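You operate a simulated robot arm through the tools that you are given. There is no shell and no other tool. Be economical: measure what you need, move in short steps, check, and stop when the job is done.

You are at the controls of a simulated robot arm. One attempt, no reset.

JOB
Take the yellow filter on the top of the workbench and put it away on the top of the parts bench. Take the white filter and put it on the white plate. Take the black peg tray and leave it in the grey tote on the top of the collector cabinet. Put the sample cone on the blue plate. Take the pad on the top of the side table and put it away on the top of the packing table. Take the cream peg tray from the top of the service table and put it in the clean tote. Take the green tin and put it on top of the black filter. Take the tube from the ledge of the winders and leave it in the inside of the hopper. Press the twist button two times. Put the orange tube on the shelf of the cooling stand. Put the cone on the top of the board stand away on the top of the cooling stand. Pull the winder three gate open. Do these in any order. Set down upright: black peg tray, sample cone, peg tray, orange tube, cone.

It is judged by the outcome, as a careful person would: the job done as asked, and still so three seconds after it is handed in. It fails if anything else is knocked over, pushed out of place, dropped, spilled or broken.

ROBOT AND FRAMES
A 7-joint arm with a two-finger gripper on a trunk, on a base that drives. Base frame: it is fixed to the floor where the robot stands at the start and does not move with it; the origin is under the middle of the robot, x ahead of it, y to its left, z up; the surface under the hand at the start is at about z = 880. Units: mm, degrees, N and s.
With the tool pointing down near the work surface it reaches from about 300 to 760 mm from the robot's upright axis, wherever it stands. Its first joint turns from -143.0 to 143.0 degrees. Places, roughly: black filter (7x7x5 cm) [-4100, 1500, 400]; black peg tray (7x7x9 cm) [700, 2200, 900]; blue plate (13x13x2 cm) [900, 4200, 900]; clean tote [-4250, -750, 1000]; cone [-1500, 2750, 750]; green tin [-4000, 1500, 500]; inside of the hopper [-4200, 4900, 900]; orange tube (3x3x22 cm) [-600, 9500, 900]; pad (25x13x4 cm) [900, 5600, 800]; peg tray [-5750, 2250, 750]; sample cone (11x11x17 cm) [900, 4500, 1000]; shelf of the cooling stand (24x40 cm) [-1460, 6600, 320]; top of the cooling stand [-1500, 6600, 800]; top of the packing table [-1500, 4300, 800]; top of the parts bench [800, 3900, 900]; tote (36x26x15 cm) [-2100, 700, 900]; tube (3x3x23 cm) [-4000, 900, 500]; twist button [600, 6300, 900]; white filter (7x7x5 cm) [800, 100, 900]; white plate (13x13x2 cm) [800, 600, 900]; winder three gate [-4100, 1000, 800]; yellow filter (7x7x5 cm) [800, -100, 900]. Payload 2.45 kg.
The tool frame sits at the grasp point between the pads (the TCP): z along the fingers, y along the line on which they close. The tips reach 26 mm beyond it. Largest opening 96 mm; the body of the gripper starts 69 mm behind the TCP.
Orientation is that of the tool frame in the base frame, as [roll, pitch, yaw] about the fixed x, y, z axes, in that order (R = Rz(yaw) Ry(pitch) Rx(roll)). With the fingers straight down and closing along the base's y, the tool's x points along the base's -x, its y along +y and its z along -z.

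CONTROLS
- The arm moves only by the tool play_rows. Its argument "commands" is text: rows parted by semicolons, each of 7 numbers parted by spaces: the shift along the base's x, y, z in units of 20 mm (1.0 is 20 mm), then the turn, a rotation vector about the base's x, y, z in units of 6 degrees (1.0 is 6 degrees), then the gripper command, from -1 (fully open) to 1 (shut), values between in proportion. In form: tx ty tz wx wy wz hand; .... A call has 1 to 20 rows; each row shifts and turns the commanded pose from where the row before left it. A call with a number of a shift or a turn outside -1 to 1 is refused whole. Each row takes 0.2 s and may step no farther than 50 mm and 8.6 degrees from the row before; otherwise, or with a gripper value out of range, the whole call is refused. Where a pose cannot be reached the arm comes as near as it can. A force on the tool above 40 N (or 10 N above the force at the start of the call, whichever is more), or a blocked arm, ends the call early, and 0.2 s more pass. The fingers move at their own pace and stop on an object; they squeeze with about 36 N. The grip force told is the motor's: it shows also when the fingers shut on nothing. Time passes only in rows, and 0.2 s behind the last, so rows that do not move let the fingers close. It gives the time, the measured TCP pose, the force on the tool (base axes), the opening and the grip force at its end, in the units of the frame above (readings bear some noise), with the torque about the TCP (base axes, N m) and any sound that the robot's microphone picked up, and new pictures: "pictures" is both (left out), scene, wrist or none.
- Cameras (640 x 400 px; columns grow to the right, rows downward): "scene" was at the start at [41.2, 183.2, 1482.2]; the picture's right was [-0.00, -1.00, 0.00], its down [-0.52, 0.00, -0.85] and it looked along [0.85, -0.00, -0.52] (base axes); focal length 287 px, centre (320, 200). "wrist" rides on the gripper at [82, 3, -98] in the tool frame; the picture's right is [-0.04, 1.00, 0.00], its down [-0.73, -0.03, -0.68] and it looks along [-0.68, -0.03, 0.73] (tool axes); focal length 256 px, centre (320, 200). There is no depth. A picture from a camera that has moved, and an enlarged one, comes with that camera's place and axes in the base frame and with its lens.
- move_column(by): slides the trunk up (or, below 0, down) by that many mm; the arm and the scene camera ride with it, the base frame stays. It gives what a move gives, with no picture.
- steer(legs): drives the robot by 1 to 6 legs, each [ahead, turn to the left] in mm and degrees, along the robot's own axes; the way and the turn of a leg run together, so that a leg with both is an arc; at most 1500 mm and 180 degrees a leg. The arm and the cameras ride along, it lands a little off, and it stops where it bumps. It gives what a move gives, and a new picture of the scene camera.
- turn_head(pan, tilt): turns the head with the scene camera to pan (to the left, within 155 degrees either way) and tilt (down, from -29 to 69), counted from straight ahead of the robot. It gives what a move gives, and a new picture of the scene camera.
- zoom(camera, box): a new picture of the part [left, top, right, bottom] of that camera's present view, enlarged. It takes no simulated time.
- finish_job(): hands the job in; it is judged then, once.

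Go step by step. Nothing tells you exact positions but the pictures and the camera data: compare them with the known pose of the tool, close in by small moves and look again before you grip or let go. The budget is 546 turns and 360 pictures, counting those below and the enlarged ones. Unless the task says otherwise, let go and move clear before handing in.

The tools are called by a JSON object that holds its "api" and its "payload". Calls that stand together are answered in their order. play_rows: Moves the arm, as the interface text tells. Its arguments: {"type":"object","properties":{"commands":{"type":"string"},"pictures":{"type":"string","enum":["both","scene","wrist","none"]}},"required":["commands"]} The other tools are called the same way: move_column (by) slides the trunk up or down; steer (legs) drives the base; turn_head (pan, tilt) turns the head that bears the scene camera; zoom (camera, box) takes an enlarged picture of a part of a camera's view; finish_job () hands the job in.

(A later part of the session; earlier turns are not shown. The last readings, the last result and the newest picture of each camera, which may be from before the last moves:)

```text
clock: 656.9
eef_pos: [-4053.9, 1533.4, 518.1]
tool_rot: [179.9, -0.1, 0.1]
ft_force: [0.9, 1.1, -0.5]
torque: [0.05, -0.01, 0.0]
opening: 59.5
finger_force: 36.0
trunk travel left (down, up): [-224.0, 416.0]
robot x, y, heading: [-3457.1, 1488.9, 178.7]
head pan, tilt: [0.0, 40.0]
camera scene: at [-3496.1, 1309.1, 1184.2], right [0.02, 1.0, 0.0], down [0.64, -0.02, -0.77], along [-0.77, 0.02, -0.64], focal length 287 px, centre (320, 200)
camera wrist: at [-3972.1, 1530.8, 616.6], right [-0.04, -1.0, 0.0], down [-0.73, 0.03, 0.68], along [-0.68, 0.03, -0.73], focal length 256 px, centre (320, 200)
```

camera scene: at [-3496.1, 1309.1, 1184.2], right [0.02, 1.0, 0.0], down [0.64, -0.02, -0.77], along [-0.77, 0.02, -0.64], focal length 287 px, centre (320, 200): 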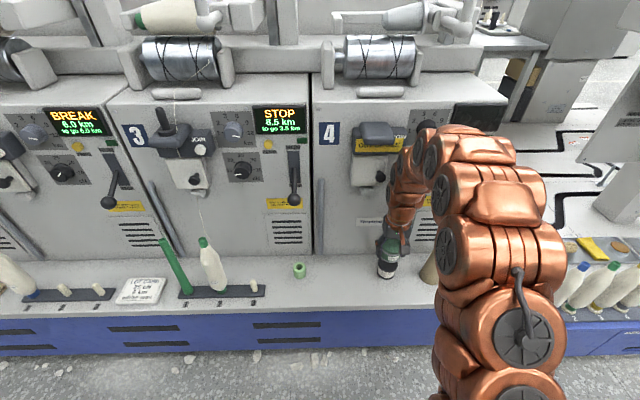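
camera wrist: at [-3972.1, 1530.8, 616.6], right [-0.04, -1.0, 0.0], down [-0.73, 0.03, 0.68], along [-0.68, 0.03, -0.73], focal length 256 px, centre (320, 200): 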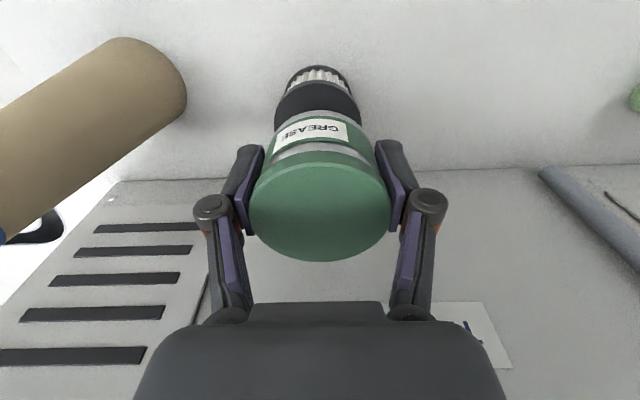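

{"api": "play_rows", "payload": {"commands": "-0.2 0.1 -0.5 0 0 0 1; 0 0 -0.5 0 0 0 1; 0 0 -0.4 0 0 0 1; 0 0 -0.2 0 0 0 1; 0 0 0 0 0 0 1", "pictures": "wrist"}}

```text
clock: 658.1
eef_pos: [-4056.8, 1536.6, 486.0]
tool_rot: [180.0, 0.1, -0.1]
ft_force: [-0.9, 1.4, 0.1]
torque: [-0.04, 0.01, 0.0]
opening: 59.4
finger_force: 36.1
trunk travel left (down, up): [-224.0, 416.0]
robot x, y, heading: [-3457.3, 1489.3, 178.5]
head pan, tilt: [0.0, 40.0]
camera wrist: at [-3974.0, 1533.5, 584.7], right [-0.04, -1.0, 0.0], down [-0.73, 0.03, 0.68], along [-0.68, 0.03, -0.73], focal length 256 px, centre (320, 200)
```

wrist: 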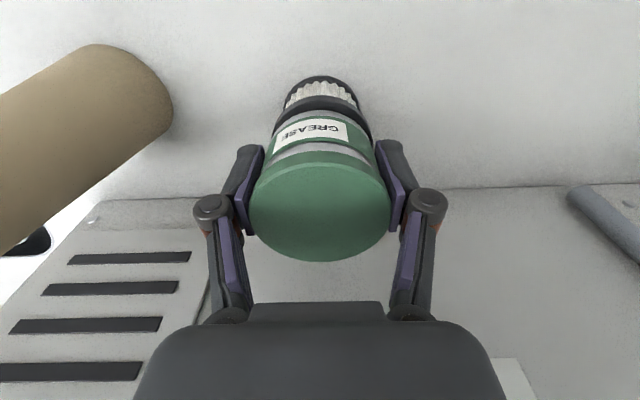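

{"api": "play_rows", "payload": {"commands": "0 0 -0.15 0 0 0 1; 0 0 -0.15 0 0 0 1; 0 0 0 0 0 0 1", "pictures": "none"}}

{"api": "play_rows", "payload": {"commands": "0 0 -0.15 0 0 0 1; 0 0 0 0 0 0 1", "pictures": "none"}}

```text
clock: 658.9
eef_pos: [-4055.9, 1536.7, 480.0]
tool_rot: [179.9, 0.1, 0.0]
ft_force: [0.5, -0.5, -0.1]
torque: [0.0, -0.03, -0.04]
opening: 59.7
finger_force: 35.6
trunk travel left (down, up): [-224.0, 416.0]
robot x, y, heading: [-3457.9, 1490.8, 178.5]
head pan, tilt: [0.0, 40.0]
```

```text
clock: 659.5
eef_pos: [-4056.7, 1537.3, 477.8]
tool_rot: [179.9, 0.1, 0.0]
ft_force: [2.3, 1.1, 18.2]
torque: [0.05, -0.08, 0.0]
opening: 59.6
finger_force: 35.4
trunk travel left (down, up): [-224.0, 416.0]
robot x, y, heading: [-3460.2, 1489.9, 178.4]
head pan, tilt: [0.0, 40.0]
```

Contact on the filter top. I release gently and rise.

{"api": "play_rows", "payload": {"commands": "0 0 0.05 0 0 0 0.5; 0 0 0 0 0 0 -0.2; 0 0 0 0 0 0 -0.55; 0 0 0 0 0 0 -0.55; 0 0 0.5 0 0 0 -0.55; 0 0 1 0 0 0 -0.55; 0 0 1 0 0 0 -0.55; 0 0 1 0 0 0 -0.55; 0 0 1 0 0 0 -0.55; 0.3 0 1 0 0 0 -0.55; 0.5 0 1 0 0 0 -0.55"}}

```text
clock: 661.9
eef_pos: [-4039.6, 1535.8, 607.5]
tool_rot: [179.9, 0.0, 0.0]
ft_force: [-0.3, 0.1, -1.2]
torque: [0.0, 0.01, 0.02]
opening: 74.3
finger_force: 0.0
trunk travel left (down, up): [-224.0, 416.0]
robot x, y, heading: [-3458.9, 1490.1, 178.5]
head pan, tilt: [0.0, 40.0]
camera scene: at [-3496.1, 1309.1, 1184.2], right [0.02, 1.0, 0.0], down [0.64, -0.02, -0.77], along [-0.77, 0.02, -0.64], focal length 287 px, centre (320, 200)
camera wrist: at [-3958.0, 1532.8, 706.1], right [-0.04, -1.0, 0.0], down [-0.73, 0.03, 0.68], along [-0.68, 0.03, -0.74], focal length 256 px, centre (320, 200)
```

scene: 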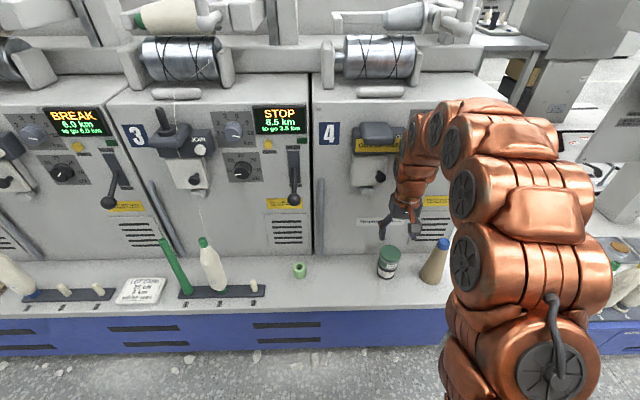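
wrist: 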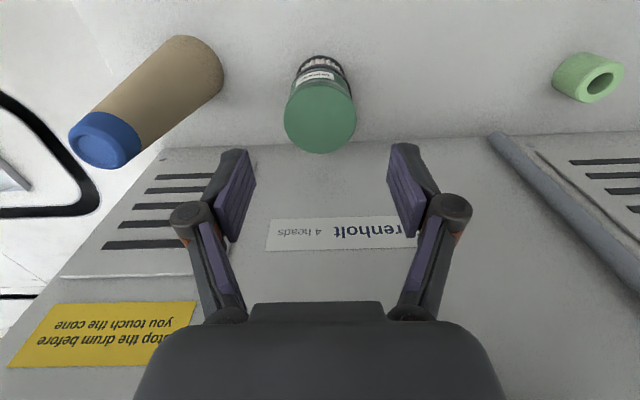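

Tin rests on the black filter. Now I study winder three's gate.

{"api": "zoom", "payload": {"camera": "scene", "box": [100, 70, 340, 220]}}

{"api": "zoom", "payload": {"camera": "scene", "box": [0, 70, 120, 220]}}

```text
2.67 times, centred on (220, 145) of scene
camera zoom: at [-3496.1, 1309.1, 1184.2], right [0.02, 1.0, 0.0], down [0.64, -0.02, -0.77], along [-0.77, 0.02, -0.64], focal length 765 px, centre (587, 347)
```

zoom: 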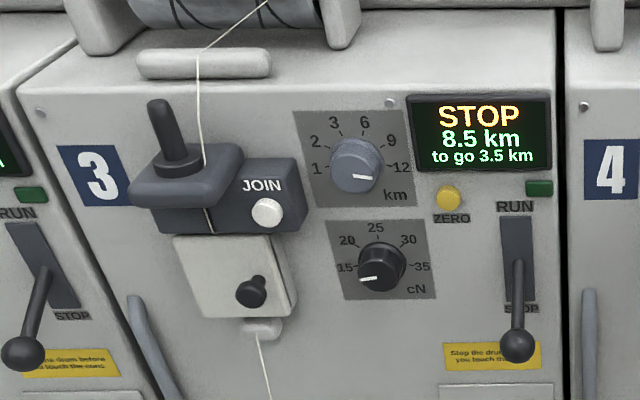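

```text
2.67 times, centred on (60, 145) of scene
camera zoom: at [-3496.1, 1309.1, 1184.2], right [0.02, 1.0, 0.0], down [0.64, -0.02, -0.77], along [-0.77, 0.02, -0.64], focal length 765 px, centre (1013, 347)
```

zoom: 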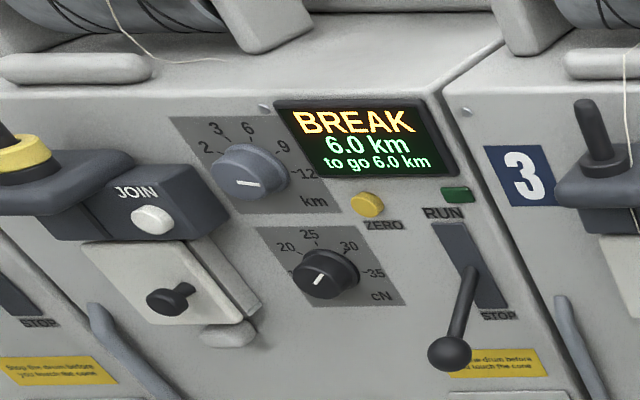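

{"api": "play_rows", "payload": {"commands": "1 0 1 0 0 0 -0.55; 1 0 1 0 0 0 -0.55; 1 -0.3 1 0 0 0 -0.55; 1 -0.3 1 0 0 0 -0.55; 1 -0.3 1 0 0 0 -0.55; 1 -0.3 0 0 0 0 -0.55; 1 -0.3 0 0 0 0 -1", "pictures": "none"}}

{"api": "move_column", "payload": {"by": 200}}

{"api": "steer", "payload": {"legs": [[-80, 0], [0, 91.5], [450, 0], [0, -90]]}}

```text
clock: 663.5
eef_pos: [-3898.8, 1506.4, 709.9]
tool_rot: [179.9, 0.1, 0.0]
ft_force: [0.3, -0.9, -0.6]
torque: [-0.02, 0.0, 0.01]
opening: 96.1
finger_force: 0.1
trunk travel left (down, up): [-224.0, 416.0]
robot x, y, heading: [-3456.5, 1489.5, 178.5]
head pan, tilt: [0.0, 40.0]
```

```text
clock: 665.7
eef_pos: [-3899.7, 1507.1, 908.8]
tool_rot: [179.9, 0.0, 0.0]
ft_force: [-0.5, 0.2, 0.7]
torque: [-0.01, -0.05, -0.03]
opening: 95.9
finger_force: 0.1
trunk travel left (down, up): [-424.0, 216.0]
robot x, y, heading: [-3458.0, 1491.0, 178.6]
head pan, tilt: [0.0, 40.0]
```

```text
clock: 676.7
eef_pos: [-3826.8, 1037.1, 911.0]
tool_rot: [179.9, -0.1, 1.6]
ft_force: [-1.3, -0.6, 0.1]
torque: [-0.01, -0.04, 0.01]
opening: 96.0
finger_force: 0.0
trunk travel left (down, up): [-424.0, 216.0]
robot x, y, heading: [-3387.0, 1029.6, -179.7]
head pan, tilt: [0.0, 40.0]
camera scene: at [-3418.1, 850.7, 1384.2], right [0.0, 1.0, 0.0], down [0.64, 0.0, -0.77], along [-0.77, 0.0, -0.64], focal length 287 px, centre (320, 200)
```

scene: 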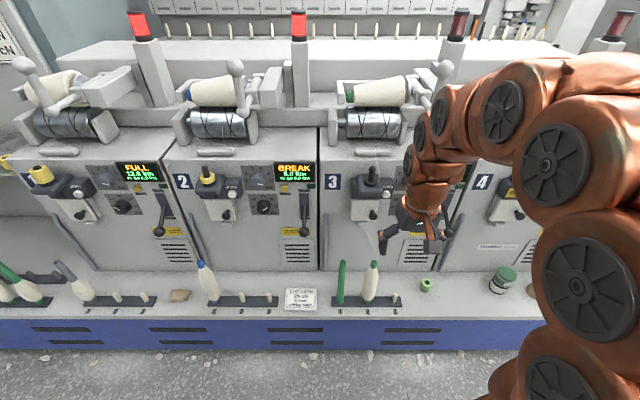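

{"api": "play_rows", "payload": {"commands": "0 0 0 0 0.95 0 -1; 0 0 0 0 0.95 0 -1; 0 0 0 0 0.95 0 -1; 0 -0.3 -0.3 0 0.95 0 -1; 0 -0.3 -0.3 0 0.95 0 -1; 0 -0.3 -0.3 0 0.95 0 -1; 0 -0.3 -0.3 0 0.95 0 -1"}}

```text
clock: 678.3
eef_pos: [-3863.5, 1008.9, 917.6]
tool_rot: [-178.7, 39.8, 2.1]
ft_force: [-0.8, -0.3, 0.5]
torque: [0.0, 0.03, -0.01]
opening: 96.1
finger_force: 0.1
out of reach, approached as far as the arm can: row 6, 7
trunk travel left (down, up): [-424.0, 216.0]
robot x, y, heading: [-3387.1, 1031.0, -180.1]
head pan, tilt: [0.0, 40.0]
camera scene: at [-3418.0, 850.8, 1384.3], right [0.0, 1.0, 0.0], down [0.64, 0.0, -0.77], along [-0.77, 0.0, -0.64], focal length 287 px, centre (320, 200)
camera wrist: at [-3737.0, 1008.4, 939.7], right [-0.01, -1.0, 0.01], down [-0.13, 0.01, 0.99], along [-0.99, 0.01, -0.13], focal length 256 px, centre (320, 200)
```

scene: 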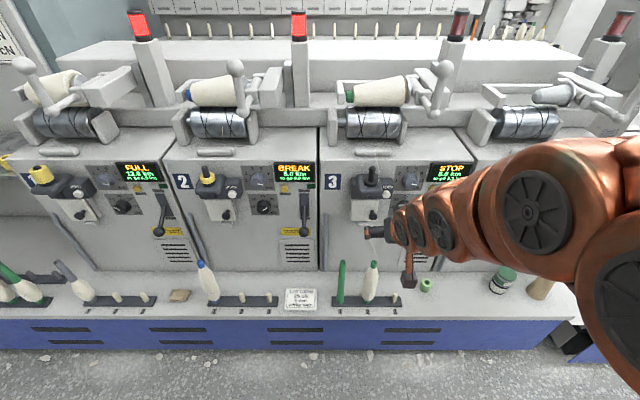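
wrist: 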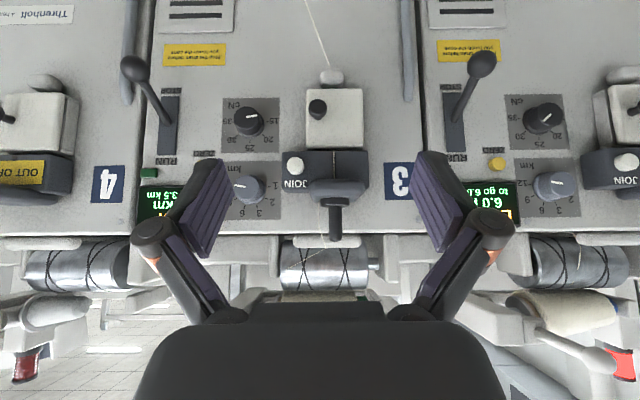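

{"api": "zoom", "payload": {"camera": "wrist", "box": [250, 50, 410, 150]}}

{"api": "zoom", "payload": {"camera": "wrist", "box": [0, 60, 120, 200]}}

{"api": "zoom", "payload": {"camera": "scene", "box": [180, 160, 420, 300]}}

```text
4.00 times, centred on (330, 100) of wrist
camera zoom: at [-3737.0, 1008.4, 939.7], right [-0.01, -1.0, 0.01], down [-0.13, 0.01, 0.99], along [-0.99, 0.01, -0.13], focal length 1024 px, centre (280, 600)
```

zoom: 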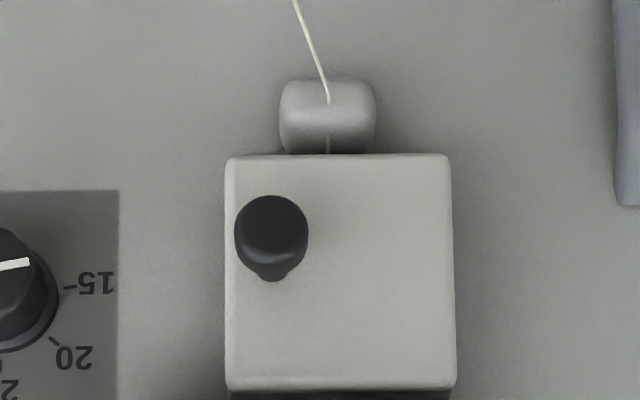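

```text
2.86 times, centred on (60, 130) of wrist
camera zoom: at [-3737.0, 1008.4, 939.7], right [-0.01, -1.0, 0.01], down [-0.13, 0.01, 0.99], along [-0.99, 0.01, -0.13], focal length 731 px, centre (1063, 400)
```

zoom: 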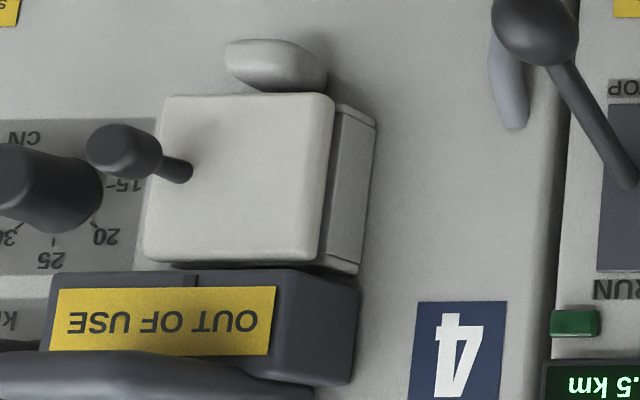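

```text
2.67 times, centred on (300, 230) of scene
camera zoom: at [-3418.0, 850.8, 1384.3], right [0.0, 1.0, 0.0], down [0.64, 0.0, -0.77], along [-0.77, 0.0, -0.64], focal length 765 px, centre (373, 120)
```

zoom: 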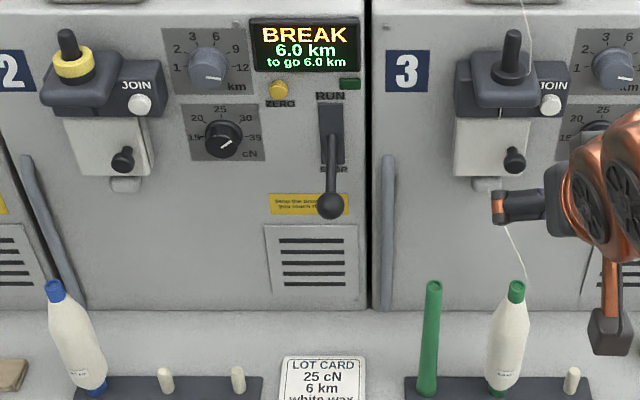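

The gate is the white plate with a black knob at about (-4062,1013,778), hinged on its left. I bring the hand horizontal and roll it so the fingers close vertically on the knob.

{"api": "play_rows", "payload": {"commands": "0 0 -1 0 0.9 0 -0.2; 0 0 -1 0 0.9 0 -0.2; 0 0 -1 0 0.9 0 -0.2; 0 0 -1 0 0.9 0 -0.2; 0 0 -1 0 0.9 0 -0.2; 0 0 -1 0 0.9 0 -0.2; 0 0 -1 0 0.9 0 -0.2; 0 0 0 0 0.9 0 -0.2"}}

```text
clock: 680.1
eef_pos: [-4055.3, 1048.8, 896.9]
tool_rot: [-167.2, 81.2, 10.5]
ft_force: [4.9, 4.4, -1.6]
torque: [0.08, 0.0, 0.11]
opening: 66.7
finger_force: 0.0
out of reach, approached as far as the arm can: row 1, 2, 3, 4, 5, 6, 7, 8
trunk travel left (down, up): [-424.0, 216.0]
robot x, y, heading: [-3388.0, 1032.3, -179.7]
head pan, tilt: [0.0, 40.0]
camera scene: at [-3418.0, 850.4, 1384.1], right [0.0, 1.0, 0.0], down [0.64, 0.0, -0.77], along [-0.77, 0.0, -0.64], focal length 287 px, centre (320, 200)
camera wrist: at [-3946.4, 1043.9, 831.1], right [-0.04, -1.0, 0.01], down [0.56, -0.02, 0.83], along [-0.83, 0.04, 0.56], focal length 256 px, centre (320, 200)
```

scene: 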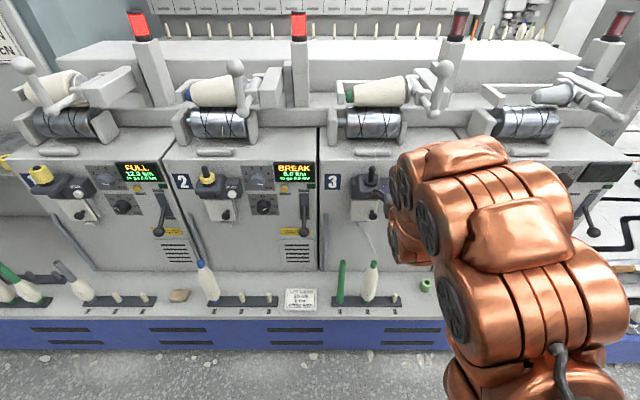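
wrist: 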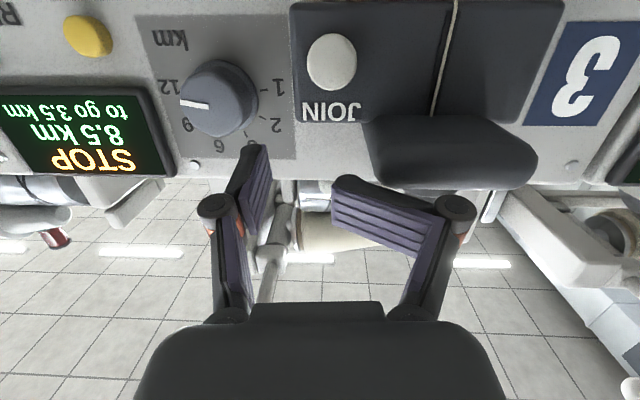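

The arm was pushed outward near the splicer; I back the base away straight.

{"api": "steer", "payload": {"legs": [[-200, 0]]}}

{"api": "zoom", "payload": {"camera": "scene", "box": [240, 130, 480, 280]}}

```text
clock: 681.7
eef_pos: [-3852.0, 1048.7, 897.2]
tool_rot: [-167.5, 81.2, 10.4]
ft_force: [-0.6, 0.2, 0.6]
torque: [0.02, 0.0, 0.0]
opening: 57.9
finger_force: 0.0
trunk travel left (down, up): [-424.0, 216.0]
robot x, y, heading: [-3180.9, 1034.5, -179.9]
head pan, tilt: [0.0, 40.0]
camera scene: at [-3214.0, 851.5, 1384.2], right [0.0, 1.0, 0.0], down [0.64, 0.0, -0.77], along [-0.77, 0.0, -0.64], focal length 287 px, centre (320, 200)
```

scene: 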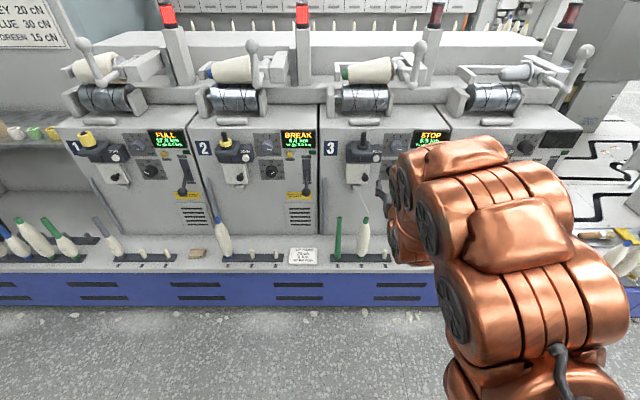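

```text
2.67 times, centred on (360, 205) of scene
camera zoom: at [-3214.0, 851.5, 1384.2], right [0.0, 1.0, 0.0], down [0.64, 0.0, -0.77], along [-0.77, 0.0, -0.64], focal length 765 px, centre (213, 187)
```

zoom: 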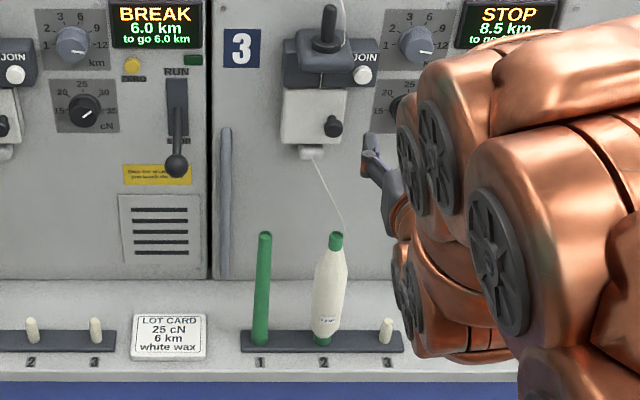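

{"api": "play_rows", "payload": {"commands": "0 0 0 -0.93 0.04 -0.14 0; 0 0 0 -0.93 0.04 -0.14 0; 0 0 0 -0.93 0.04 -0.14 0; 0 0 0 -0.93 0.04 -0.14 0; 0 0 0 -0.93 0.04 -0.14 0; 0 0 0 -0.93 0.04 -0.14 0; 0 0 0 -0.93 0.04 -0.14 0; 0 0 0 -0.93 0.04 -0.14 0; 0 0 0 -0.93 0.04 -0.14 0; 0 0 0 -0.93 0.04 -0.14 0; 0 0 0 -0.93 0.04 -0.14 0; 0 0 0 -0.93 0.04 -0.14 0; 0 0 0 -0.93 0.04 -0.14 0; 0 0 0 -0.93 0.04 -0.14 0; 0 0 0 -0.93 0.04 -0.14 0; 0 0 0 -0.93 0.04 -0.14 0"}}

```text
clock: 685.1
eef_pos: [-3852.3, 1047.8, 896.8]
tool_rot: [98.4, 1.4, -92.2]
ft_force: [-0.6, 0.0, -0.6]
torque: [-0.01, 0.02, 0.0]
opening: 48.0
finger_force: 0.1
trunk travel left (down, up): [-424.0, 216.0]
robot x, y, heading: [-3183.5, 1036.4, -180.0]
head pan, tilt: [0.0, 40.0]
camera scene: at [-3214.1, 851.6, 1384.2], right [0.0, 1.0, 0.0], down [0.64, 0.0, -0.77], along [-0.77, 0.0, -0.64], focal length 287 px, centre (320, 200)
camera wrist: at [-3758.5, 962.7, 912.2], right [-0.15, 0.02, 0.99], down [0.7, 0.71, 0.09], along [-0.7, 0.71, -0.12], focal length 256 px, centre (320, 200)
```

scene: 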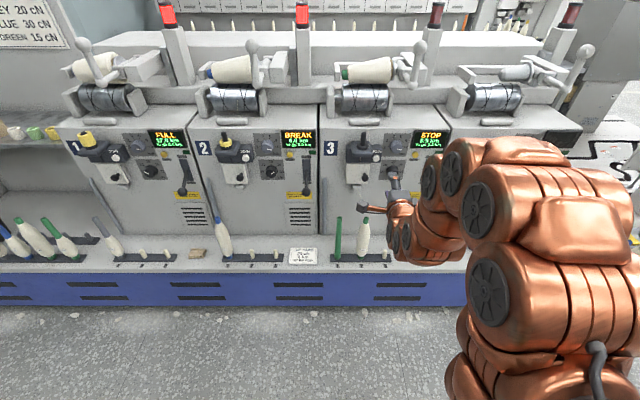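
wrist: 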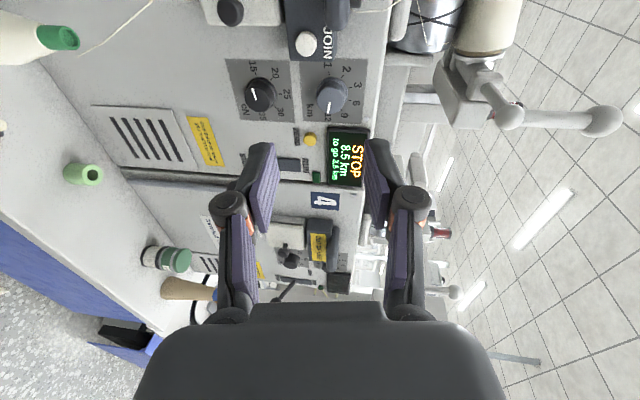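

{"api": "move_column", "payload": {"by": -120}}

{"api": "steer", "payload": {"legs": [[0, 3.0]]}}

{"api": "zoom", "payload": {"camera": "wrist", "box": [0, 0, 640, 400]}}

```text
clock: 686.6
eef_pos: [-3851.2, 1049.0, 777.2]
tool_rot: [98.4, 1.6, -92.1]
ft_force: [0.4, 0.2, -0.4]
torque: [0.02, 0.0, 0.0]
opening: 47.7
finger_force: 0.2
trunk travel left (down, up): [-304.0, 336.0]
robot x, y, heading: [-3181.4, 1031.5, -179.7]
head pan, tilt: [0.0, 40.0]
```

```text
clock: 687.5
eef_pos: [-3850.8, 1013.9, 776.4]
tool_rot: [98.4, 1.6, -89.2]
ft_force: [0.3, 0.3, -0.5]
torque: [0.0, 0.0, 0.01]
opening: 47.8
finger_force: 0.1
trunk travel left (down, up): [-304.0, 336.0]
robot x, y, heading: [-3180.5, 1034.2, -176.9]
head pan, tilt: [0.0, 40.0]
camera scene: at [-3204.5, 850.0, 1264.2], right [-0.06, 1.0, 0.0], down [0.64, 0.04, -0.77], along [-0.76, -0.04, -0.64], focal length 287 px, centre (320, 200)
```

scene: 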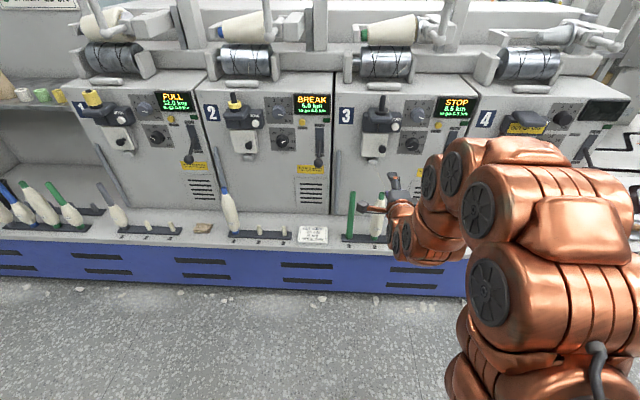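

```text
1.00 times, centred on (320, 200) of wrist (not enlarged: the box is as wide or as high as the picture)
camera zoom: at [-3754.0, 932.7, 792.1], right [-0.15, 0.01, 0.99], down [0.67, 0.74, 0.09], along [-0.73, 0.67, -0.12], focal length 256 px, centre (320, 200)
```

zoom: 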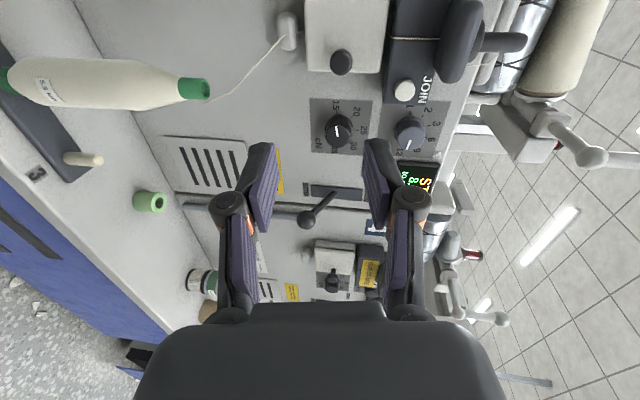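

{"api": "steer", "payload": {"legs": [[140, 0]]}}

{"api": "zoom", "payload": {"camera": "wrist", "box": [160, 0, 480, 200]}}

```text
clock: 688.8
eef_pos: [-3996.6, 1004.8, 776.9]
tool_rot: [98.4, 1.6, -89.2]
ft_force: [-1.1, 0.1, 0.7]
torque: [0.0, 0.01, -0.03]
opening: 48.2
finger_force: 0.0
trunk travel left (down, up): [-304.0, 336.0]
robot x, y, heading: [-3324.5, 1023.8, -176.7]
head pan, tilt: [0.0, 40.0]
camera scene: at [-3348.2, 842.0, 1264.2], right [-0.06, 1.0, 0.0], down [0.64, 0.04, -0.77], along [-0.76, -0.04, -0.64], focal length 287 px, centre (320, 200)
```

scene: 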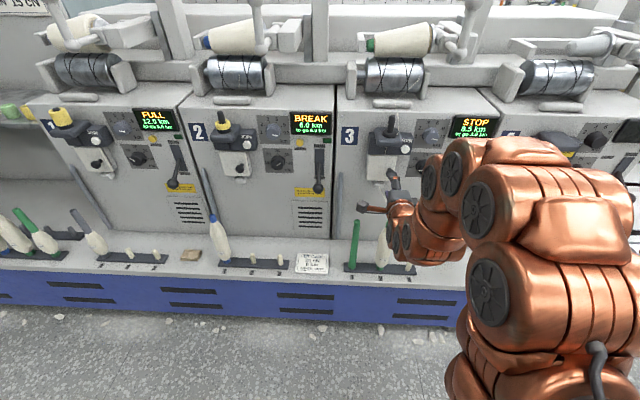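

```text
2.00 times, centred on (320, 100) of wrist
camera zoom: at [-3897.6, 924.8, 792.1], right [-0.15, 0.01, 0.99], down [0.67, 0.74, 0.09], along [-0.73, 0.67, -0.12], focal length 512 px, centre (320, 400)
```

zoom: 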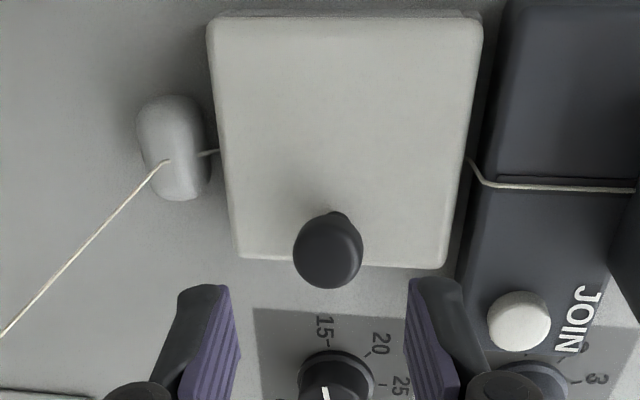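

{"api": "move_column", "payload": {"by": -9}}

{"api": "steer", "payload": {"legs": [[0, -0.8], [45, 0]]}}

{"api": "zoom", "payload": {"camera": "wrist", "box": [160, 0, 480, 200]}}

```text
clock: 689.4
eef_pos: [-3996.0, 1006.7, 767.7]
tool_rot: [98.5, 1.6, -89.3]
ft_force: [-1.3, 0.3, 0.2]
torque: [0.02, -0.01, 0.04]
opening: 47.9
finger_force: 0.1
trunk travel left (down, up): [-295.0, 345.0]
robot x, y, heading: [-3325.7, 1025.3, -176.7]
head pan, tilt: [0.0, 40.0]
```

```text
clock: 690.6
eef_pos: [-4041.8, 1013.3, 767.4]
tool_rot: [98.4, 1.6, -89.9]
ft_force: [0.0, -0.6, -0.6]
torque: [-0.05, 0.0, -0.01]
opening: 48.0
finger_force: 0.0
trunk travel left (down, up): [-295.0, 345.0]
robot x, y, heading: [-3370.5, 1022.4, -177.6]
head pan, tilt: [0.0, 40.0]
camera scene: at [-3396.9, 840.4, 1255.2], right [-0.04, 1.0, 0.0], down [0.64, 0.03, -0.77], along [-0.77, -0.03, -0.64], focal length 287 px, centre (320, 200)
```

scene: 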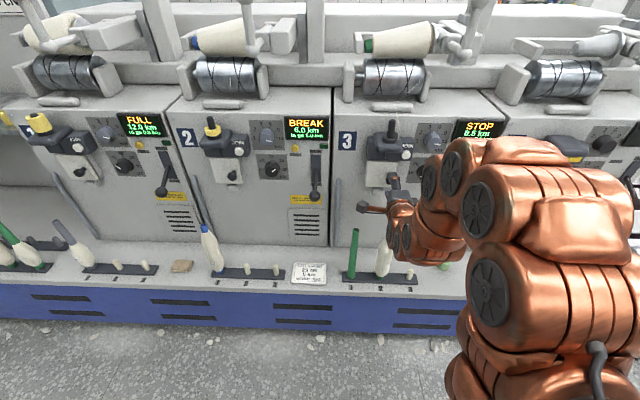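

```text
2.00 times, centred on (320, 100) of wrist
camera zoom: at [-3945.2, 930.5, 783.1], right [-0.15, 0.01, 0.99], down [0.67, 0.73, 0.09], along [-0.72, 0.68, -0.12], focal length 512 px, centre (320, 400)
```

zoom: 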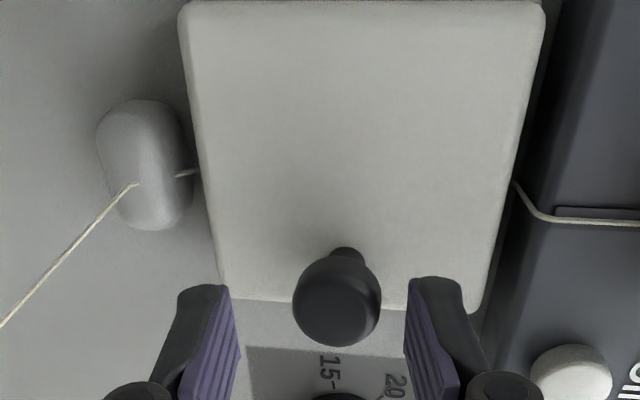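

{"api": "steer", "payload": {"legs": [[24, 0.3]]}}

{"api": "play_rows", "payload": {"commands": "0 0 0 0 0 0 0.4; 0 0 0 0 0 0 1; 0 0 0 0 0 0 1; 0 0 0 0 0 0 1", "pictures": "wrist"}}

```text
clock: 691.4
eef_pos: [-4066.4, 1008.0, 768.0]
tool_rot: [98.5, 1.6, -89.6]
ft_force: [0.5, 0.1, -0.2]
torque: [-0.03, -0.01, 0.03]
opening: 48.0
finger_force: 0.1
trunk travel left (down, up): [-295.0, 345.0]
robot x, y, heading: [-3395.5, 1018.9, -177.3]
head pan, tilt: [0.0, 40.0]
camera scene: at [-3420.1, 839.2, 1255.2], right [-0.05, 1.0, 0.0], down [0.64, 0.03, -0.77], along [-0.77, -0.04, -0.64], focal length 287 px, centre (320, 200)
```

scene: 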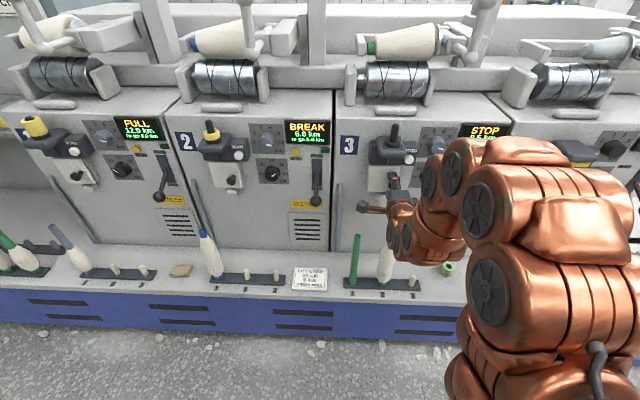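

```text
clock: 692.4
eef_pos: [-4067.0, 1009.4, 768.1]
tool_rot: [98.3, 1.6, -89.7]
ft_force: [-3.4, -0.1, 7.5]
torque: [0.06, 0.47, -0.16]
opening: 25.6
finger_force: 44.9
trunk travel left (down, up): [-295.0, 345.0]
robot x, y, heading: [-3396.7, 1020.6, -177.3]
head pan, tilt: [0.0, 40.0]
camera wrist: at [-3968.9, 926.7, 784.1], right [-0.14, 0.01, 0.99], down [0.67, 0.74, 0.09], along [-0.73, 0.68, -0.11], focal length 256 px, centre (320, 200)
```

wrist: 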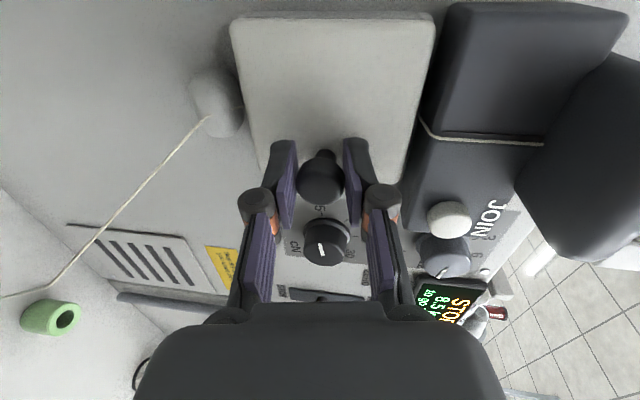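

Knob gripped. I pull gently and watch the forces to learn how it moves.

{"api": "play_rows", "payload": {"commands": "0.2 0 0 0 0 0 1; 0.2 0 0 0 0 0 1; 0.1 0 0 0 0 0 1; 0 0 0 0 0 0 1", "pictures": "wrist"}}

```text
clock: 693.4
eef_pos: [-4066.4, 1009.4, 769.7]
tool_rot: [98.2, 1.6, -89.7]
ft_force: [-5.5, -2.3, 15.1]
torque: [0.11, 0.47, -0.37]
opening: 25.6
finger_force: 44.9
out of reach, approached as far as the arm can: row 1, 2
trunk travel left (down, up): [-295.0, 345.0]
robot x, y, heading: [-3393.8, 1018.4, -177.4]
head pan, tilt: [0.0, 40.0]
camera wrist: at [-3968.8, 926.7, 784.1], right [-0.14, 0.01, 0.99], down [0.67, 0.74, 0.09], along [-0.73, 0.68, -0.11], focal length 256 px, centre (320, 200)
```

wrist: 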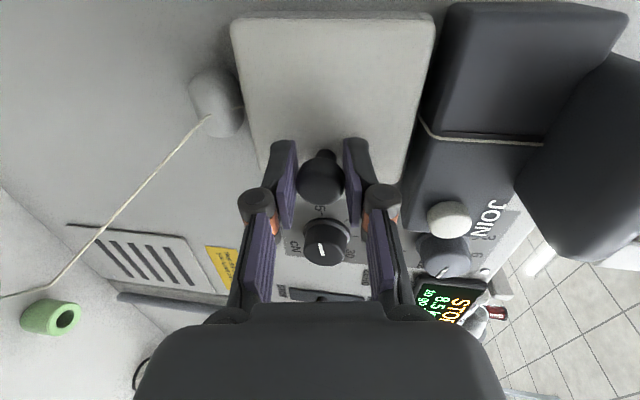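

{"api": "steer", "payload": {"legs": [[-12, 0.7]]}}

{"api": "play_rows", "payload": {"commands": "0 0 0 0 0 0 1", "pictures": "wrist"}}

```text
clock: 694.2
eef_pos: [-4055.2, 1002.2, 769.8]
tool_rot: [98.4, 1.6, -89.1]
ft_force: [-4.5, 8.7, 22.4]
torque: [0.26, 0.56, -0.73]
opening: 25.3
finger_force: 45.1
trunk travel left (down, up): [-295.0, 345.0]
robot x, y, heading: [-3379.6, 1021.5, -176.6]
head pan, tilt: [0.0, 40.0]
camera scene: at [-3404.6, 840.0, 1255.4], right [-0.06, 1.0, 0.0], down [0.64, 0.04, -0.77], along [-0.77, -0.05, -0.64], focal length 287 px, centre (320, 200)
```

scene: 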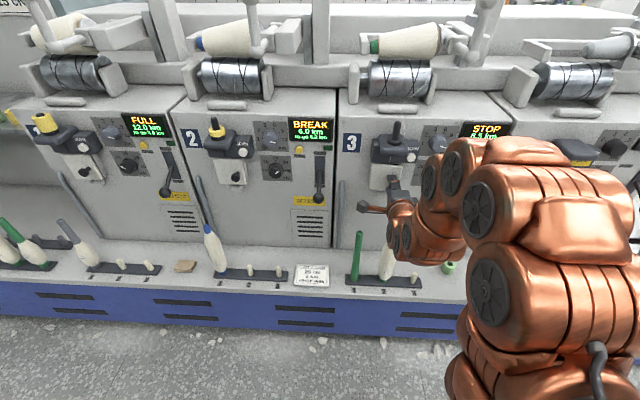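

```text
clock: 694.6
eef_pos: [-4053.8, 1002.7, 769.0]
tool_rot: [98.3, 1.5, -89.1]
ft_force: [10.2, 2.8, 4.6]
torque: [0.11, 0.45, 0.44]
opening: 25.7
finger_force: 45.1
trunk travel left (down, up): [-295.0, 345.0]
robot x, y, heading: [-3383.8, 1019.4, -176.7]
head pan, tilt: [0.0, 40.0]
camera wrist: at [-3955.1, 921.4, 784.3], right [-0.14, 0.01, 0.99], down [0.66, 0.74, 0.09], along [-0.73, 0.67, -0.11], focal length 256 px, centre (320, 200)
```

wrist: 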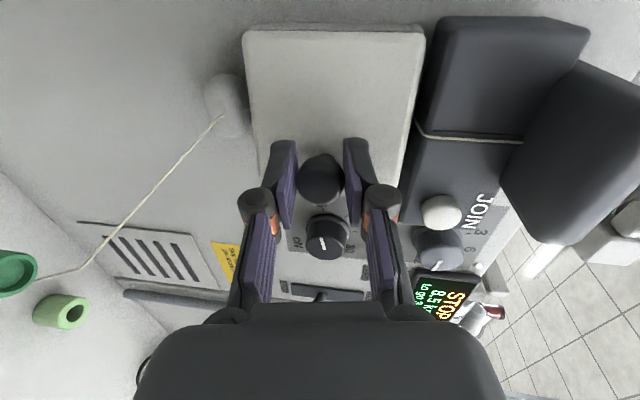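

{"api": "steer", "payload": {"legs": [[-9, 1.4]]}}

{"api": "play_rows", "payload": {"commands": "0 0 0 0 0 0 1", "pictures": "wrist"}}

```text
clock: 695.3
eef_pos: [-4043.3, 987.7, 770.0]
tool_rot: [98.3, 1.5, -87.8]
ft_force: [20.4, 21.8, 4.6]
torque: [0.35, 0.34, -0.45]
opening: 25.3
finger_force: 45.3
trunk travel left (down, up): [-295.0, 345.0]
robot x, y, heading: [-3370.0, 1020.5, -175.4]
head pan, tilt: [0.0, 40.0]
camera scene: at [-3390.7, 840.8, 1255.4], right [-0.08, 1.0, 0.0], down [0.64, 0.05, -0.77], along [-0.76, -0.06, -0.64], focal length 287 px, centre (320, 200)
```

scene: 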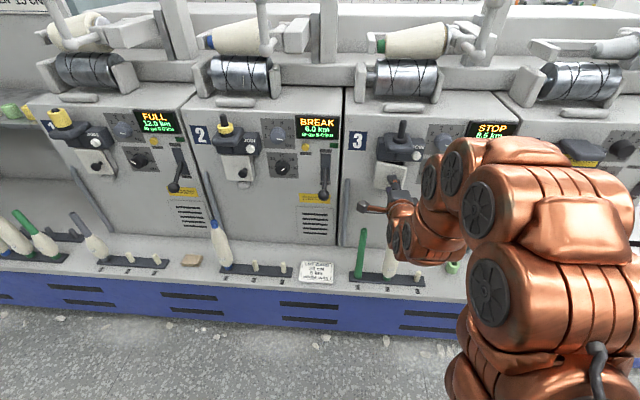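

```text
clock: 695.7
eef_pos: [-4044.0, 987.2, 768.8]
tool_rot: [98.3, 1.6, -87.8]
ft_force: [15.2, 4.3, 3.0]
torque: [0.27, 0.32, 0.33]
opening: 25.3
finger_force: 44.8
trunk travel left (down, up): [-295.0, 345.0]
robot x, y, heading: [-3375.8, 1024.2, -175.3]
head pan, tilt: [0.0, 40.0]
camera wrist: at [-3942.9, 909.2, 784.1], right [-0.14, 0.01, 0.99], down [0.65, 0.76, 0.09], along [-0.75, 0.65, -0.11], focal length 256 px, centre (320, 200)
```

wrist: 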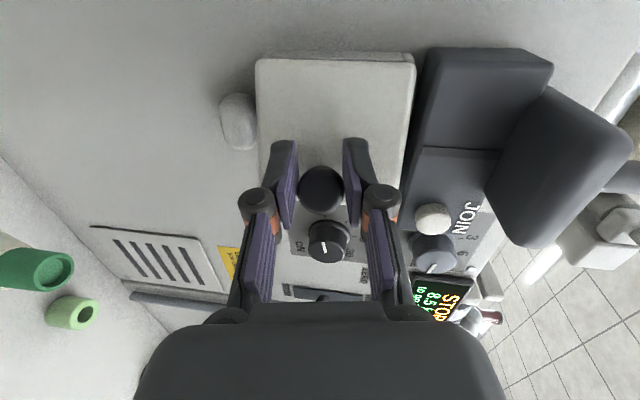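

{"api": "steer", "payload": {"legs": [[-7, 1.2]]}}

{"api": "steer", "payload": {"legs": [[-5, 1.2]]}}

{"api": "play_rows", "payload": {"commands": "0 0 0 0 0 0 1", "pictures": "wrist"}}

```text
clock: 696.5
eef_pos: [-4035.0, 974.7, 767.7]
tool_rot: [98.4, 1.5, -86.7]
ft_force: [9.3, 12.0, -1.7]
torque: [0.01, 0.27, -0.55]
opening: 23.8
finger_force: 45.0
trunk travel left (down, up): [-295.0, 345.0]
robot x, y, heading: [-3366.6, 1023.1, -173.8]
head pan, tilt: [0.0, 40.0]
camera scene: at [-3380.6, 840.7, 1255.3], right [-0.1, 0.99, 0.0], down [0.64, 0.07, -0.77], along [-0.76, -0.08, -0.64], focal length 287 px, centre (320, 200)
```

scene: 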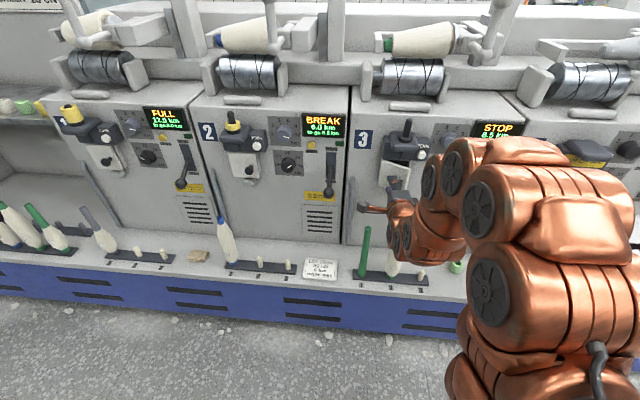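

```text
clock: 697.2
eef_pos: [-4030.0, 959.5, 768.4]
tool_rot: [98.4, 1.5, -85.3]
ft_force: [-0.5, -0.6, -0.3]
torque: [-0.02, 0.0, 0.0]
opening: 0.0
finger_force: 28.3
trunk travel left (down, up): [-295.0, 345.0]
robot x, y, heading: [-3361.9, 1024.5, -172.7]
head pan, tilt: [0.0, 40.0]
camera scene: at [-3371.9, 840.4, 1255.2], right [-0.12, 0.99, 0.0], down [0.64, 0.08, -0.77], along [-0.76, -0.1, -0.64], focal length 287 px, centre (320, 200)
```

scene: 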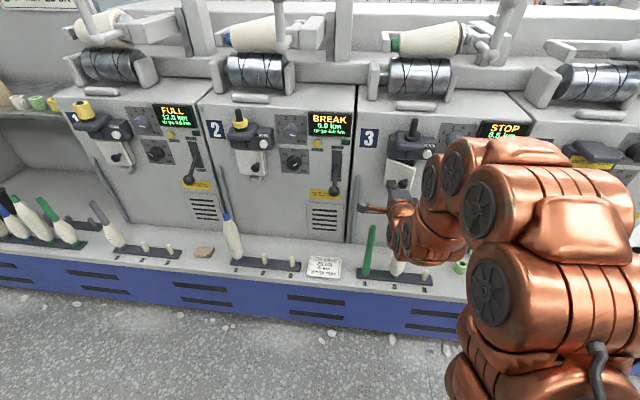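

```text
clock: 697.6
eef_pos: [-4029.4, 959.7, 767.3]
tool_rot: [98.4, 1.5, -85.3]
ft_force: [0.5, -1.1, 0.7]
torque: [-0.01, 0.0, -0.04]
opening: 0.1
finger_force: 28.2
trunk travel left (down, up): [-295.0, 345.0]
robot x, y, heading: [-3359.8, 1021.4, -172.7]
head pan, tilt: [0.0, 40.0]
camera wrist: at [-3926.0, 885.5, 783.6], right [-0.15, 0.0, 0.99], down [0.61, 0.78, 0.09], along [-0.78, 0.62, -0.12], focal length 256 px, centre (320, 200)
```

wrist: 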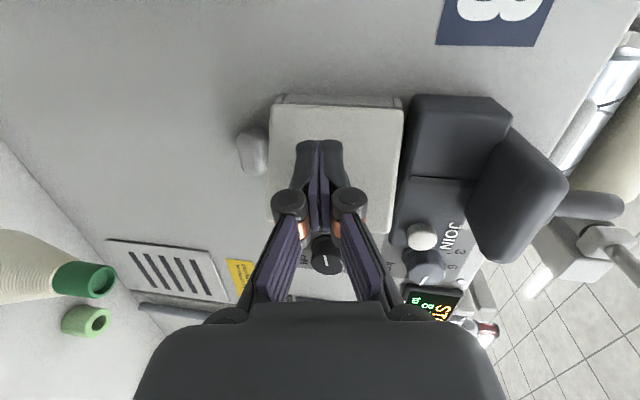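

{"api": "steer", "payload": {"legs": [[-60, 0]]}}

{"api": "zoom", "payload": {"camera": "scene", "box": [330, 90, 490, 220]}}

{"api": "zoom", "payload": {"camera": "wrist", "box": [0, 0, 640, 400]}}

```text
clock: 698.6
eef_pos: [-3967.6, 966.8, 769.2]
tool_rot: [98.3, 1.4, -85.3]
ft_force: [0.4, -0.3, -0.8]
torque: [0.0, 0.01, -0.01]
opening: 0.0
finger_force: 28.7
trunk travel left (down, up): [-295.0, 345.0]
robot x, y, heading: [-3296.5, 1030.9, -172.7]
head pan, tilt: [0.0, 40.0]
camera scene: at [-3310.4, 848.1, 1255.2], right [-0.12, 0.99, 0.0], down [0.64, 0.08, -0.77], along [-0.76, -0.1, -0.64], focal length 287 px, centre (320, 200)
```

scene: 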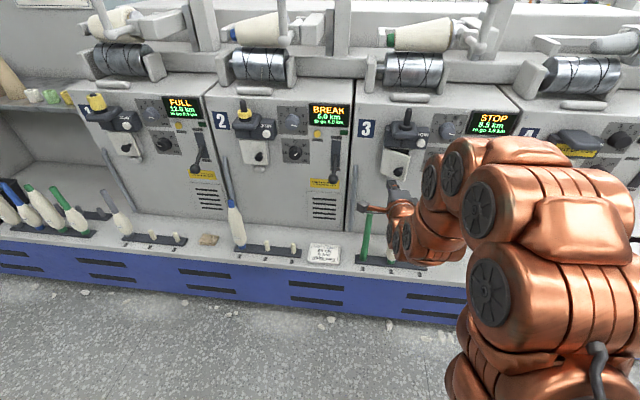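

```text
3.08 times, centred on (410, 155) of scene
camera zoom: at [-3310.4, 848.1, 1255.2], right [-0.12, 0.99, 0.0], down [0.64, 0.08, -0.77], along [-0.76, -0.1, -0.64], focal length 883 px, centre (43, 338)
```

zoom: 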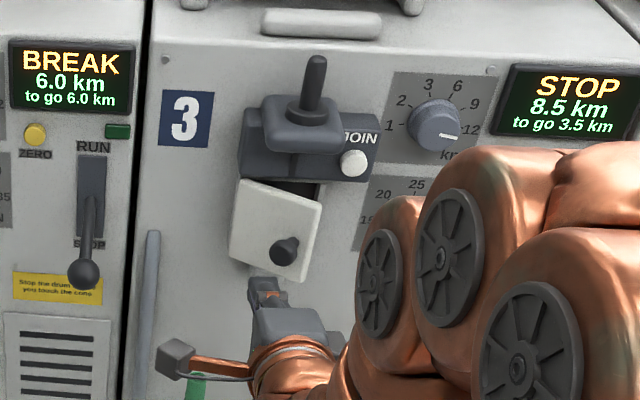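

```text
1.00 times, centred on (320, 200) of wrist (not enlarged: the box is as wide or as high as the picture)
camera zoom: at [-3864.6, 893.4, 783.5], right [-0.15, 0.0, 0.99], down [0.61, 0.78, 0.09], along [-0.78, 0.62, -0.12], focal length 256 px, centre (320, 200)
```

zoom: 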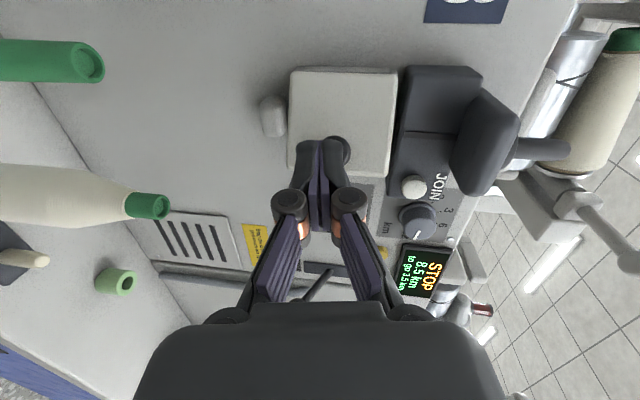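

The door is about 25° open. I'll push it further with the closed fingertips from behind its free edge.

{"api": "steer", "payload": {"legs": [[0, -6.2]]}}

{"api": "zoom", "payload": {"camera": "wrist", "box": [0, 0, 640, 400]}}

```text
clock: 699.6
eef_pos: [-3971.1, 1041.5, 768.2]
tool_rot: [98.5, 1.3, -91.7]
ft_force: [0.3, 1.3, 0.3]
torque: [0.0, -0.01, 0.11]
opening: 0.0
finger_force: 28.7
trunk travel left (down, up): [-295.0, 345.0]
robot x, y, heading: [-3299.6, 1036.1, -179.3]
head pan, tilt: [0.0, 40.0]
camera scene: at [-3330.5, 851.4, 1255.4], right [-0.02, 1.0, 0.0], down [0.64, 0.01, -0.77], along [-0.77, -0.01, -0.64], focal length 287 px, centre (320, 200)
```

scene: 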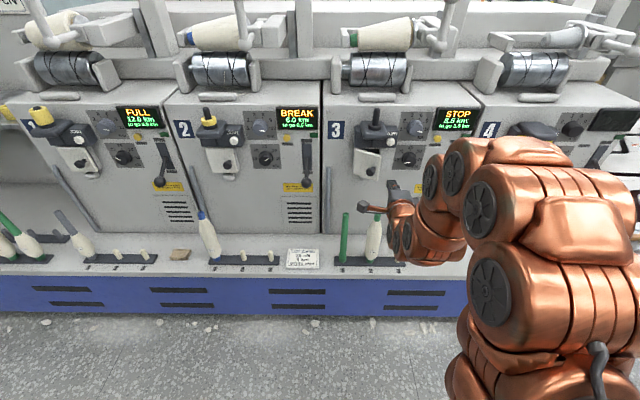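

```text
1.00 times, centred on (320, 200) of wrist (not enlarged: the box is as wide or as high as the picture)
camera zoom: at [-3876.4, 956.9, 783.7], right [-0.15, 0.02, 0.99], down [0.7, 0.71, 0.09], along [-0.7, 0.7, -0.12], focal length 256 px, centre (320, 200)
```

zoom: 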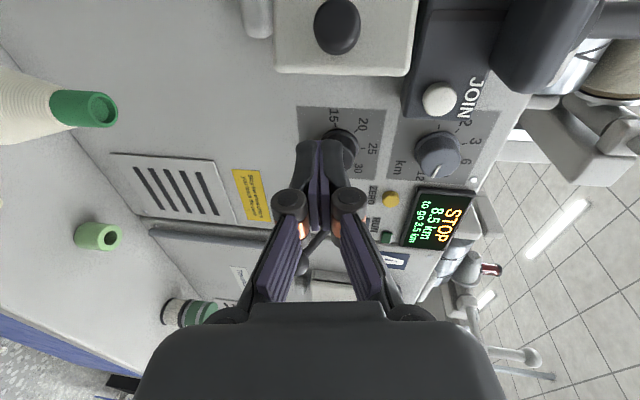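

{"api": "steer", "payload": {"legs": [[0, -0.5], [70, 0]]}}

{"api": "zoom", "payload": {"camera": "wrist", "box": [160, 0, 480, 200]}}

```text
clock: 700.9
eef_pos: [-4041.7, 1047.6, 769.1]
tool_rot: [98.4, 1.4, -92.3]
ft_force: [1.0, 0.0, 0.0]
torque: [0.0, -0.02, -0.02]
opening: 0.0
finger_force: 28.5
trunk travel left (down, up): [-295.0, 345.0]
robot x, y, heading: [-3369.0, 1033.3, -179.7]
head pan, tilt: [0.0, 40.0]
camera scene: at [-3402.8, 850.4, 1255.2], right [-0.01, 1.0, 0.0], down [0.64, 0.0, -0.77], along [-0.77, 0.0, -0.64], focal length 287 px, centre (320, 200)
```

scene: 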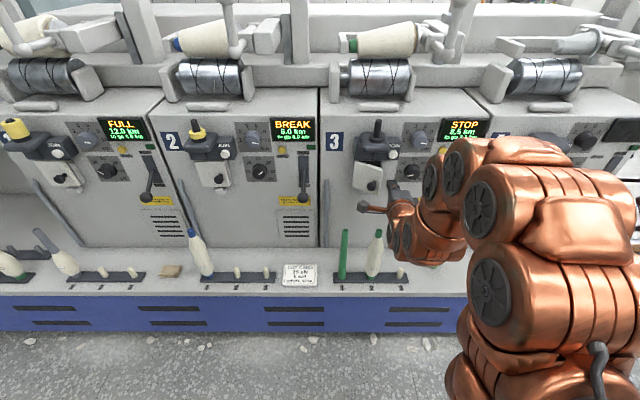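

```text
2.00 times, centred on (320, 100) of wrist
camera zoom: at [-3947.6, 961.5, 783.6], right [-0.15, 0.02, 0.99], down [0.7, 0.7, 0.09], along [-0.69, 0.71, -0.12], focal length 512 px, centre (320, 400)
```

zoom: 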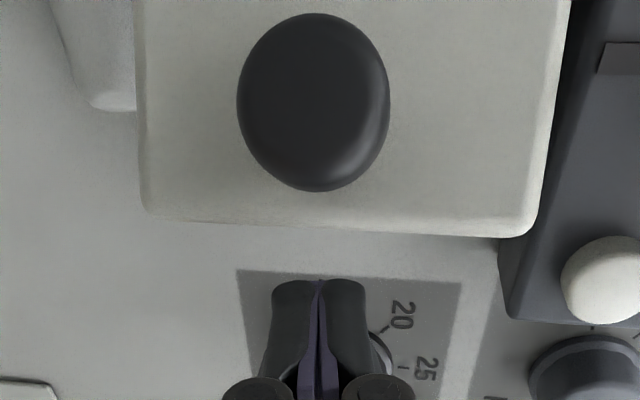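

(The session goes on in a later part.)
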